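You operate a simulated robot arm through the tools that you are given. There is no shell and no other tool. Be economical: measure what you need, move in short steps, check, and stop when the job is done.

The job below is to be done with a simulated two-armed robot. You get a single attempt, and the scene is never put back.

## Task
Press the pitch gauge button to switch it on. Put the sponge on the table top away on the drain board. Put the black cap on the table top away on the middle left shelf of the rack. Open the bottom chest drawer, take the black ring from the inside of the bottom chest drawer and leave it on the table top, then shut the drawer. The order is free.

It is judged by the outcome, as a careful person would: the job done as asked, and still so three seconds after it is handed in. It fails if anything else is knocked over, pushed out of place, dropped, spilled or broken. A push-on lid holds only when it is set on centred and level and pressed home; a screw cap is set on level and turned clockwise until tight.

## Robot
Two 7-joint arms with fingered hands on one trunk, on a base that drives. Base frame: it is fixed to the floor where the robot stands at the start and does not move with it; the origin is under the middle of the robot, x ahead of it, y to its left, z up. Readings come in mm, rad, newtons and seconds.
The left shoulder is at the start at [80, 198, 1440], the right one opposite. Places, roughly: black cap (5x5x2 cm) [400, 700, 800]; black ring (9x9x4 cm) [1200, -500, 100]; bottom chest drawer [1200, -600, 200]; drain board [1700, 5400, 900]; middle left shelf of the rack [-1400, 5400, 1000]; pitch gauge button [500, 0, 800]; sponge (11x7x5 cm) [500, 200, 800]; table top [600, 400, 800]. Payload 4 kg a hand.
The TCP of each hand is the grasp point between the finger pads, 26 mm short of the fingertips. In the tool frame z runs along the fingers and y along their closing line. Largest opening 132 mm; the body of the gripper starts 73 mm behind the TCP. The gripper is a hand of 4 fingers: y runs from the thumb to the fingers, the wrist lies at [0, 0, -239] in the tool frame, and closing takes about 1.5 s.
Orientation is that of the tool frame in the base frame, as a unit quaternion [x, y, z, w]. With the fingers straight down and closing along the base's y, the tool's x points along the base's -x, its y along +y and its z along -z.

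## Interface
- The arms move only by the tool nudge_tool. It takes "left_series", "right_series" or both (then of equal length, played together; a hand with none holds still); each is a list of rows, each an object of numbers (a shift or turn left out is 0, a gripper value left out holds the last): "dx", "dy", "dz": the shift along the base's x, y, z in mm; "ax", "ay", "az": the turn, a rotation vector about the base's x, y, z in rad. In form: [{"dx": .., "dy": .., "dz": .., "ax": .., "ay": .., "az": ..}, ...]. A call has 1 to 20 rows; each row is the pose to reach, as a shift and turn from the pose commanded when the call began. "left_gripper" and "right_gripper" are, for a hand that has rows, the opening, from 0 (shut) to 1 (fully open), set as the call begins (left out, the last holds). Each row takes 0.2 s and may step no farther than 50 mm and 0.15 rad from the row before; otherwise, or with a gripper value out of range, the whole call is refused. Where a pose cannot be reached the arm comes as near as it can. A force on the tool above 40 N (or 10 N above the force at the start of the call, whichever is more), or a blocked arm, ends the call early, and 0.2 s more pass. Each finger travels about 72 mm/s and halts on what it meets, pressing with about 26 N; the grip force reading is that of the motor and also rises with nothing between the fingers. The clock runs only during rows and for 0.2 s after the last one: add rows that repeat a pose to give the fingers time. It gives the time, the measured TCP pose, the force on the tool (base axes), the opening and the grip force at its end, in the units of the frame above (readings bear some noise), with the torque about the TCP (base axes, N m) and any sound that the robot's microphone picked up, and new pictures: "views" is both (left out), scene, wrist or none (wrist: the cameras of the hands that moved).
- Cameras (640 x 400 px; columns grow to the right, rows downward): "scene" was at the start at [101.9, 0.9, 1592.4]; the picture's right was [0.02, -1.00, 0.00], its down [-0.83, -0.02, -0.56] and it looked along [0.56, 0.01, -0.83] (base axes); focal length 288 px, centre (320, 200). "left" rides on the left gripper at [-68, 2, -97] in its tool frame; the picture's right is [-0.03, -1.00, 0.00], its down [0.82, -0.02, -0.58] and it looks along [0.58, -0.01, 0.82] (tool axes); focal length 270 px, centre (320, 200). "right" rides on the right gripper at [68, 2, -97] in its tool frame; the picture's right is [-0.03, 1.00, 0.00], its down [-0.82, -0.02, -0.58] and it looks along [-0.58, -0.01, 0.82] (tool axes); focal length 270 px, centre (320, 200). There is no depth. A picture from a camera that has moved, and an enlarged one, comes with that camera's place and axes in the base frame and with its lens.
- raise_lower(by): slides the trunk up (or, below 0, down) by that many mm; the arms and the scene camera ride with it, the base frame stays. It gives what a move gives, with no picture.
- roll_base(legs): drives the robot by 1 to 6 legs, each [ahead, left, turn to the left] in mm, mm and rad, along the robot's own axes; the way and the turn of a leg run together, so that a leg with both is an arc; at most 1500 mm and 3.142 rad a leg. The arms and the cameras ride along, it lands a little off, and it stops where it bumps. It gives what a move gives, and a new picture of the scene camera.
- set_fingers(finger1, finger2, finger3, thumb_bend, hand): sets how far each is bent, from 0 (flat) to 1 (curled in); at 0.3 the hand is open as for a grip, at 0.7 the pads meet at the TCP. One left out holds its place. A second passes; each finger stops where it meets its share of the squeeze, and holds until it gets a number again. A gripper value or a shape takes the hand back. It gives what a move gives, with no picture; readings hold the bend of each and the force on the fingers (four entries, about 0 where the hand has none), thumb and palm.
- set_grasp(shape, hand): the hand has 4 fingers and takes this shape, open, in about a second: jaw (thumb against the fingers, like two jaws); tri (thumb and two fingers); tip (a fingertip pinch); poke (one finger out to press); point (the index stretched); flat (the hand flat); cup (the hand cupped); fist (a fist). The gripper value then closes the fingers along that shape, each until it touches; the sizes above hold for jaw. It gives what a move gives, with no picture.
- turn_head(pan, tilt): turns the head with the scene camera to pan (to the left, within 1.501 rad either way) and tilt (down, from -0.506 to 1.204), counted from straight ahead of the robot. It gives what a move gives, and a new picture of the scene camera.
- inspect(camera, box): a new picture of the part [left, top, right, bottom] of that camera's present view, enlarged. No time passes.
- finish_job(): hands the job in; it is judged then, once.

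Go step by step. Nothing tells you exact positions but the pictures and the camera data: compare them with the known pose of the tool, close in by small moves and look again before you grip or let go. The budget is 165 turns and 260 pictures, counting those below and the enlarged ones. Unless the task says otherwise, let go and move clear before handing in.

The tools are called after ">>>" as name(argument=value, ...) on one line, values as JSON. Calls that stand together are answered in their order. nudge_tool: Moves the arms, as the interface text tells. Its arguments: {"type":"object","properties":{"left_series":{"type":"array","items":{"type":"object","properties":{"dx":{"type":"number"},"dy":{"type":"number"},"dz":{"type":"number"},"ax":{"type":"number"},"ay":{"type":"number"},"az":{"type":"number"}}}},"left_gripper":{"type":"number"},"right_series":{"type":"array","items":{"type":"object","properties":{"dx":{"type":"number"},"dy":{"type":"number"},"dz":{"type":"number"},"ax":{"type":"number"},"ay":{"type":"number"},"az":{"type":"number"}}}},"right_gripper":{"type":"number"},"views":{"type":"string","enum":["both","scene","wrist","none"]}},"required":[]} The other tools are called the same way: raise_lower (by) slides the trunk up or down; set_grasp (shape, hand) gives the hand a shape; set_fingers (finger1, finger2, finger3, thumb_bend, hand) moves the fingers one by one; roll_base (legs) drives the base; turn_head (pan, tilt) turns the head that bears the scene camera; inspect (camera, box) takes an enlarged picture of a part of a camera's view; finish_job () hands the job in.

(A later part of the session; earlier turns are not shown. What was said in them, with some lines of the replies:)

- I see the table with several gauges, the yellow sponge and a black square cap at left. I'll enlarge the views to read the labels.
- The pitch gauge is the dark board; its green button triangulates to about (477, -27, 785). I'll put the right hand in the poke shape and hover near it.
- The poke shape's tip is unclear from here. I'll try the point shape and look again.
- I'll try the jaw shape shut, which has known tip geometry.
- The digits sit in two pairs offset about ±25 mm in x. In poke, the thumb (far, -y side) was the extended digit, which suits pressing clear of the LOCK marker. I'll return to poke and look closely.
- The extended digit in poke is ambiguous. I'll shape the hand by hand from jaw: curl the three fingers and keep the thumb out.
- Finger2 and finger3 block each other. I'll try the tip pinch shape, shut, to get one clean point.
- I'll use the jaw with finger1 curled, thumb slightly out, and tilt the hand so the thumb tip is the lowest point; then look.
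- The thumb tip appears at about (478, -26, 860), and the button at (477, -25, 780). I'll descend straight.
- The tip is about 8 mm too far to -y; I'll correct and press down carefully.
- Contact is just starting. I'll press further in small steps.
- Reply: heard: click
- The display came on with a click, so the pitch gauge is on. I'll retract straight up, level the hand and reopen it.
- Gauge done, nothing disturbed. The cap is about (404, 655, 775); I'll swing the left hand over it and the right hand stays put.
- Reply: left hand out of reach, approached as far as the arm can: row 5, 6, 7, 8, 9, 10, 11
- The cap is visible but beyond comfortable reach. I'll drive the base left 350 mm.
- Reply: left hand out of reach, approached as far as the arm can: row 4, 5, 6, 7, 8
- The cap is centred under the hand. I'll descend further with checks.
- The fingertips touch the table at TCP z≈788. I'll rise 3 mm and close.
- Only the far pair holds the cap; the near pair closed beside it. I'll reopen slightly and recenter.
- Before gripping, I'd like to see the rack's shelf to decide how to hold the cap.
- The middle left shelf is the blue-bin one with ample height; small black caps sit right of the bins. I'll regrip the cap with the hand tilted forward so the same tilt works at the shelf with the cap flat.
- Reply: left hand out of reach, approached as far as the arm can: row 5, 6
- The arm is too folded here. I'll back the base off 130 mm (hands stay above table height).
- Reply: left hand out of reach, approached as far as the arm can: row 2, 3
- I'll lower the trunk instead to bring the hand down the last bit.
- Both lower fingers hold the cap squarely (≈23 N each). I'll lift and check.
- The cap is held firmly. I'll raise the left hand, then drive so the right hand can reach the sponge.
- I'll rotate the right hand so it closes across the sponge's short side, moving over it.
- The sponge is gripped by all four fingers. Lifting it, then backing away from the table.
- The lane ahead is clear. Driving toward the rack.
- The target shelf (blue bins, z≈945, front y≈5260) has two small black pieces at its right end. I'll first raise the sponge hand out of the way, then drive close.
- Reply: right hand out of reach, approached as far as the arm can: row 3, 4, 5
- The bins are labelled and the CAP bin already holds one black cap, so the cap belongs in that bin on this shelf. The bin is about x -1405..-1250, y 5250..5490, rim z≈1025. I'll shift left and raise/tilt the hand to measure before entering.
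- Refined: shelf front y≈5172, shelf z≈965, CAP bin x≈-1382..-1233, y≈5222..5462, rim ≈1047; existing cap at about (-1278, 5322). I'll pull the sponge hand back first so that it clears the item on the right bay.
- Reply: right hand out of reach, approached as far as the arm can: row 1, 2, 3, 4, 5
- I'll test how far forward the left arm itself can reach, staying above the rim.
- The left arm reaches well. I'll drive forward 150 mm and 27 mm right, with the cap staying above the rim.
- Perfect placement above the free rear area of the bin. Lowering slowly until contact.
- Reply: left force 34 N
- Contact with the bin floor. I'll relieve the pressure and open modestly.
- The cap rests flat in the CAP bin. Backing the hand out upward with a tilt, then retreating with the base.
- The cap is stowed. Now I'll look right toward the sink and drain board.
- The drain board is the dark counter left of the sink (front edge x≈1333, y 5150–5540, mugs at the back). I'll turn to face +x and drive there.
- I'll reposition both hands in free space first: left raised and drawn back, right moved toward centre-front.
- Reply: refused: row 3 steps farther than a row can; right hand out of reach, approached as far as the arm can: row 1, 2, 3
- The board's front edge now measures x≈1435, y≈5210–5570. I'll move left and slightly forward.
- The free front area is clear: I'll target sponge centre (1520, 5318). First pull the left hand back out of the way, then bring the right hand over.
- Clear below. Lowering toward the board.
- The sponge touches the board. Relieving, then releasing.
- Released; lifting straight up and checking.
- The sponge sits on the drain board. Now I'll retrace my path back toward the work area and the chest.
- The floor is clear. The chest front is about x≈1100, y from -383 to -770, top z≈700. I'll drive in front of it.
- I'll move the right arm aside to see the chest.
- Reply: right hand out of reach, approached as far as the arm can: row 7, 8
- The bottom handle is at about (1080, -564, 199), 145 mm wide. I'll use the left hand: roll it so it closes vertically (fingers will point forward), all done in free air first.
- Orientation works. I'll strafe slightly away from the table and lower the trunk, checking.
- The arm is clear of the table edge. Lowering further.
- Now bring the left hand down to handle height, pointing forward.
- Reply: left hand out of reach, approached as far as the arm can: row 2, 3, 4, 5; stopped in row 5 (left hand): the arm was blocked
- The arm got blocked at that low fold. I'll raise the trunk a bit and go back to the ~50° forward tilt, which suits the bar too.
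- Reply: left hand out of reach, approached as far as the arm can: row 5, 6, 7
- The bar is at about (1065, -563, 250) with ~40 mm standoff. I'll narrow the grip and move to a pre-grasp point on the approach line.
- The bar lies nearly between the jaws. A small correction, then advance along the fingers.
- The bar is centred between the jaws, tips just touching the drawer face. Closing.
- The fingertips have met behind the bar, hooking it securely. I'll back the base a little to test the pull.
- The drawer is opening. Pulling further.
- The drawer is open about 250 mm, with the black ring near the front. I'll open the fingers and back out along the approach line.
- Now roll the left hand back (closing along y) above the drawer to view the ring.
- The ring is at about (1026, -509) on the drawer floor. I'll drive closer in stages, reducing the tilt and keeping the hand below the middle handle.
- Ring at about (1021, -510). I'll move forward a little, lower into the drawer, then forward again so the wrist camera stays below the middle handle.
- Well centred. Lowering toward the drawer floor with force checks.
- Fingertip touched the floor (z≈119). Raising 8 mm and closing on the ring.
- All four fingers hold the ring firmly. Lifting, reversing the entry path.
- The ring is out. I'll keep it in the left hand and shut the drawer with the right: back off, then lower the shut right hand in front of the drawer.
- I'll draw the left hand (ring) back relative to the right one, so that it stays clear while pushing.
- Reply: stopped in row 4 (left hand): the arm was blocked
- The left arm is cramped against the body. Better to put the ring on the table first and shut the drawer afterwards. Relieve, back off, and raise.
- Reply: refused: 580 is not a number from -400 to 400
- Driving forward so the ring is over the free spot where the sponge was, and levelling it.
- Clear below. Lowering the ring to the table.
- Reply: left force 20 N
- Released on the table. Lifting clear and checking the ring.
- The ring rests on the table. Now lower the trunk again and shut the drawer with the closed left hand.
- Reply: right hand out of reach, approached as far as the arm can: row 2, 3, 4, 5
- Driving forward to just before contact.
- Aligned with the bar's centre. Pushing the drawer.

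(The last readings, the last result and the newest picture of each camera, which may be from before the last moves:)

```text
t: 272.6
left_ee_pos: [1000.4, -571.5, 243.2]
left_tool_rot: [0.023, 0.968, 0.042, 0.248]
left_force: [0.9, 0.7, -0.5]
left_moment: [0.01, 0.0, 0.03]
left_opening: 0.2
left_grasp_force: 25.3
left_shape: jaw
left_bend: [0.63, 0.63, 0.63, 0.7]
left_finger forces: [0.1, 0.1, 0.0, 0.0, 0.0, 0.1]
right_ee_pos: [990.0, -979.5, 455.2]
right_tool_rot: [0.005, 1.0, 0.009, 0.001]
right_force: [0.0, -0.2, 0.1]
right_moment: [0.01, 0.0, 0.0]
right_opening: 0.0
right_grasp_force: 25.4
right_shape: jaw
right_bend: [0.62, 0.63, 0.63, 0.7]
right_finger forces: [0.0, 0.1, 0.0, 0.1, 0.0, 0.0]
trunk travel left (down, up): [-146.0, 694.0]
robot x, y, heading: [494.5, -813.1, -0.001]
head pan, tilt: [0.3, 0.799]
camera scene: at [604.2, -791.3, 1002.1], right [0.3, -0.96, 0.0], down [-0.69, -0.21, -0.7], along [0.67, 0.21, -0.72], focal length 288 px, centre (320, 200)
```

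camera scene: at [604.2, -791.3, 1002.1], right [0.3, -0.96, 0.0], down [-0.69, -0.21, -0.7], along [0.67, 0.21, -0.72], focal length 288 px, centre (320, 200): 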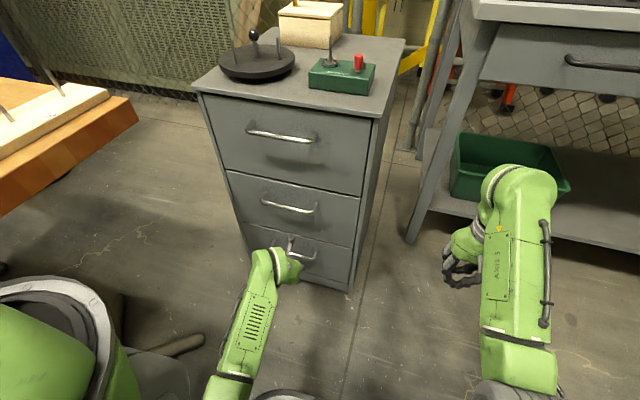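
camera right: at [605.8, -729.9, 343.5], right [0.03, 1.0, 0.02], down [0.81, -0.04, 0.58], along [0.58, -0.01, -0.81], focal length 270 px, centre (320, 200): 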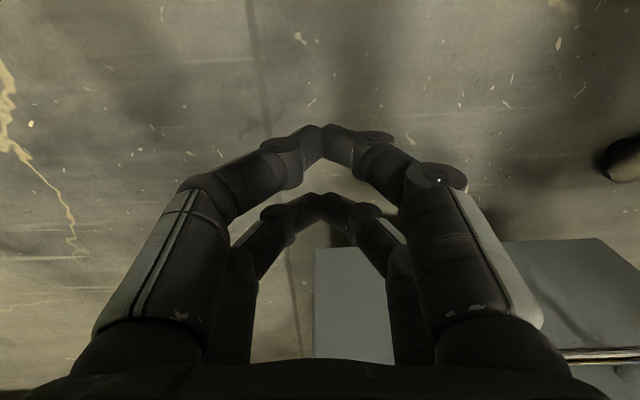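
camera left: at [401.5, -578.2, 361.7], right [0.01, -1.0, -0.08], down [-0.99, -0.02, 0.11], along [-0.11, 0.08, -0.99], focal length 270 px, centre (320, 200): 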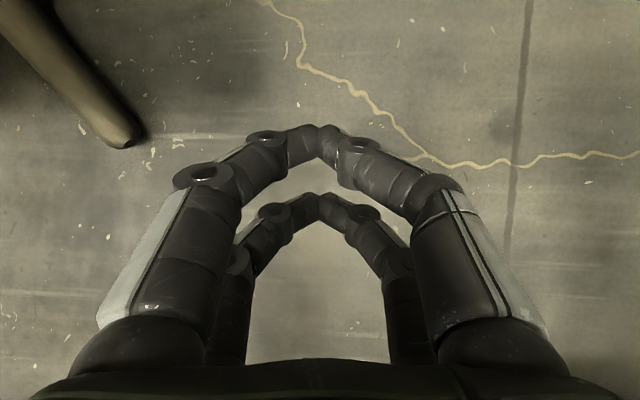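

Nearly shut. I'll push the last bit with the arm, watching force.

>>> nudge_tool(left_series=[{"dx": 5}, {"dx": 10}, {"dx": 15}, {"dx": 20}, {"dx": 25}, {"dx": 30}], views="both")

>>> inspect(camera="scene", box=[190, 150, 390, 310])

```text
t: 273.9
left_ee_pos: [1021.1, -571.5, 241.4]
left_tool_rot: [0.019, 0.969, 0.041, 0.242]
left_force: [-8.7, -0.7, 3.2]
left_moment: [0.09, -0.16, 0.19]
left_opening: 0.0
left_grasp_force: 26.1
left_shape: jaw
left_bend: [0.63, 0.63, 0.63, 0.7]
left_finger forces: [7.3, 0.0, 0.0, 0.1, 0.1, 0.0]
right_ee_pos: [987.7, -979.0, 455.5]
right_tool_rot: [0.004, 1.0, 0.008, 0.002]
right_force: [-0.2, 0.7, 0.3]
right_moment: [0.01, 0.02, 0.02]
right_opening: 0.0
right_grasp_force: 26.2
right_shape: jaw
right_bend: [0.62, 0.63, 0.63, 0.7]
right_finger forces: [0.0, 0.1, 0.1, 0.0, 0.1, 0.1]
trunk travel left (down, up): [-146.0, 694.0]
robot x, y, heading: [497.1, -818.0, 0.005]
head pan, tilt: [0.3, 0.799]
stopped in row 6 (left hand): the force on the tool passed its limit (the readings are from after the stop); the commanded pose is now the measured one
camera scene: at [602.4, -791.1, 1002.2], right [0.3, -0.95, 0.0], down [-0.68, -0.21, -0.7], along [0.67, 0.21, -0.72], focal length 288 px, centre (320, 200)
camera left: at [1036.1, -580.5, 357.8], right [0.0, -1.0, -0.08], down [-0.99, -0.01, 0.12], along [-0.12, 0.07, -0.99], focal length 270 px, centre (320, 200)
```

scene: 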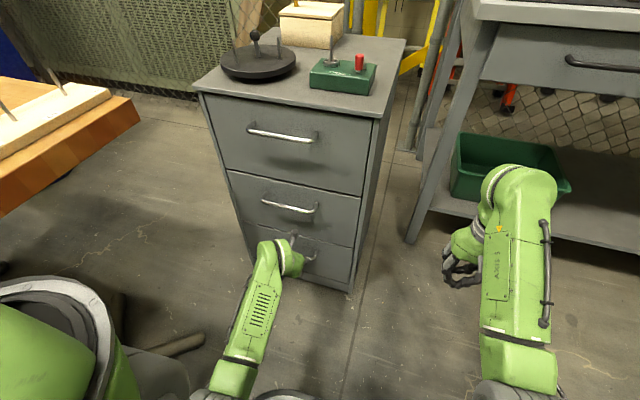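
left: 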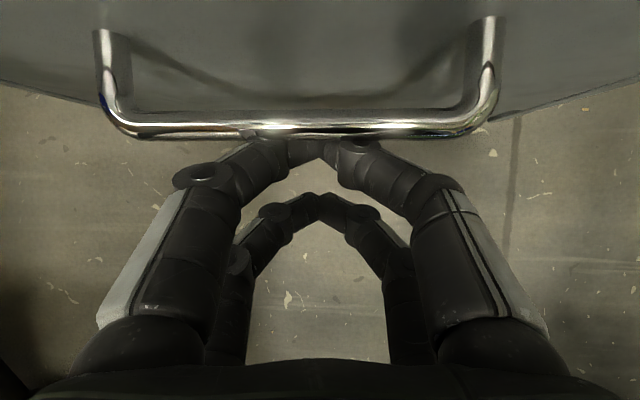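

```text
2.50 times, centred on (290, 230) of scene
camera zoom: at [602.4, -791.1, 1002.2], right [0.3, -0.95, 0.0], down [-0.68, -0.21, -0.7], along [0.67, 0.21, -0.72], focal length 719 px, centre (395, 125)
```

zoom: 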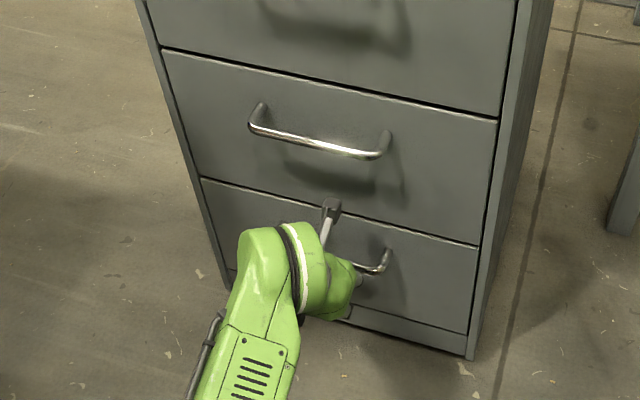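

The force limit was reached and the face looks flush. Backing off to verify.

>>> roll_base(legs=[[-400, 0, 0]])

>>> inspect(camera="scene", box=[240, 0, 440, 230])

```text
t: 276.5
left_ee_pos: [609.8, -570.8, 241.6]
left_tool_rot: [0.018, 0.969, 0.042, 0.243]
left_force: [0.5, 0.0, -1.4]
left_moment: [-0.03, -0.05, -0.01]
left_opening: 0.0
left_grasp_force: 26.1
left_shape: jaw
left_bend: [0.63, 0.63, 0.63, 0.7]
left_finger forces: [0.0, 0.0, 0.0, 0.1, 0.1, 0.1]
right_ee_pos: [579.1, -978.0, 456.3]
right_tool_rot: [0.001, 1.0, 0.009, 0.002]
right_force: [-0.9, -0.5, -0.6]
right_moment: [0.0, 0.02, 0.02]
right_opening: 0.2
right_grasp_force: 25.8
right_shape: jaw
right_bend: [0.62, 0.63, 0.63, 0.7]
right_finger forces: [0.1, 0.0, 0.0, 0.0, 0.0, 0.2]
trunk travel left (down, up): [-146.0, 694.0]
robot x, y, heading: [87.4, -817.7, 0.006]
head pan, tilt: [0.3, 0.799]
camera scene: at [191.6, -792.4, 1002.3], right [0.3, -0.95, 0.0], down [-0.68, -0.22, -0.7], along [0.67, 0.21, -0.72], focal length 288 px, centre (320, 200)
```

scene: 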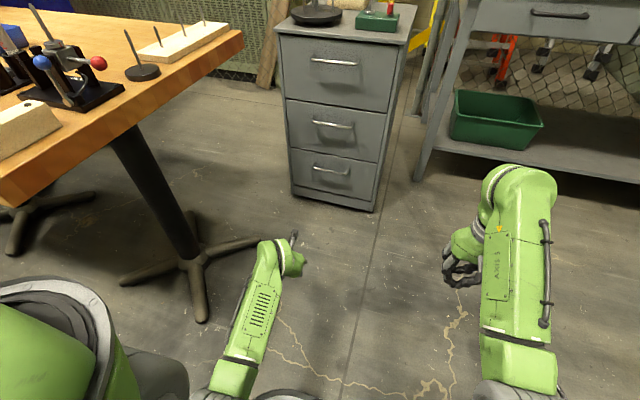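

```text
1.74 times, centred on (340, 115) of scene
camera zoom: at [191.6, -792.4, 1002.3], right [0.3, -0.95, 0.0], down [-0.68, -0.22, -0.7], along [0.67, 0.21, -0.72], focal length 500 px, centre (285, 348)
```

zoom: 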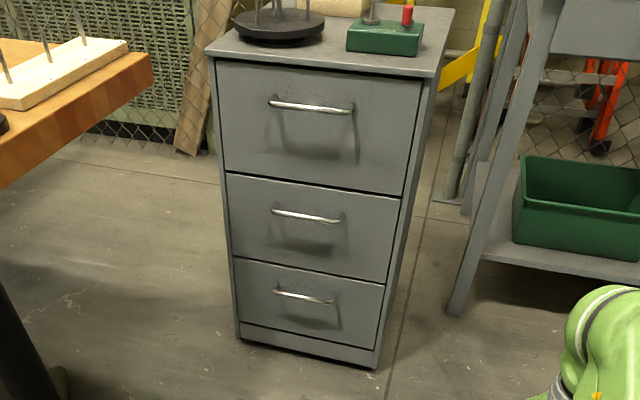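

The drawer is fully shut, the ring is on the table, and the sponge, the cap and the pitch gauge are all done. Both hands are clear, so I'm handing in.

>>> finish_job()

```text
The job is handed in.
```

The job is finished and handed in. I checked each result in the camera pictures.

- **Pitch gauge:** it is switched on, and its display was still lit when I last saw it.
- **Sponge:** it is on the drain board.
- **Black cap:** it is on the middle left shelf of the rack. I put it in the bin there labelled CAP, which already held other black caps.
- **Black ring:** it is on the table top, where the sponge had been.
- **Bottom chest drawer:** it is shut.
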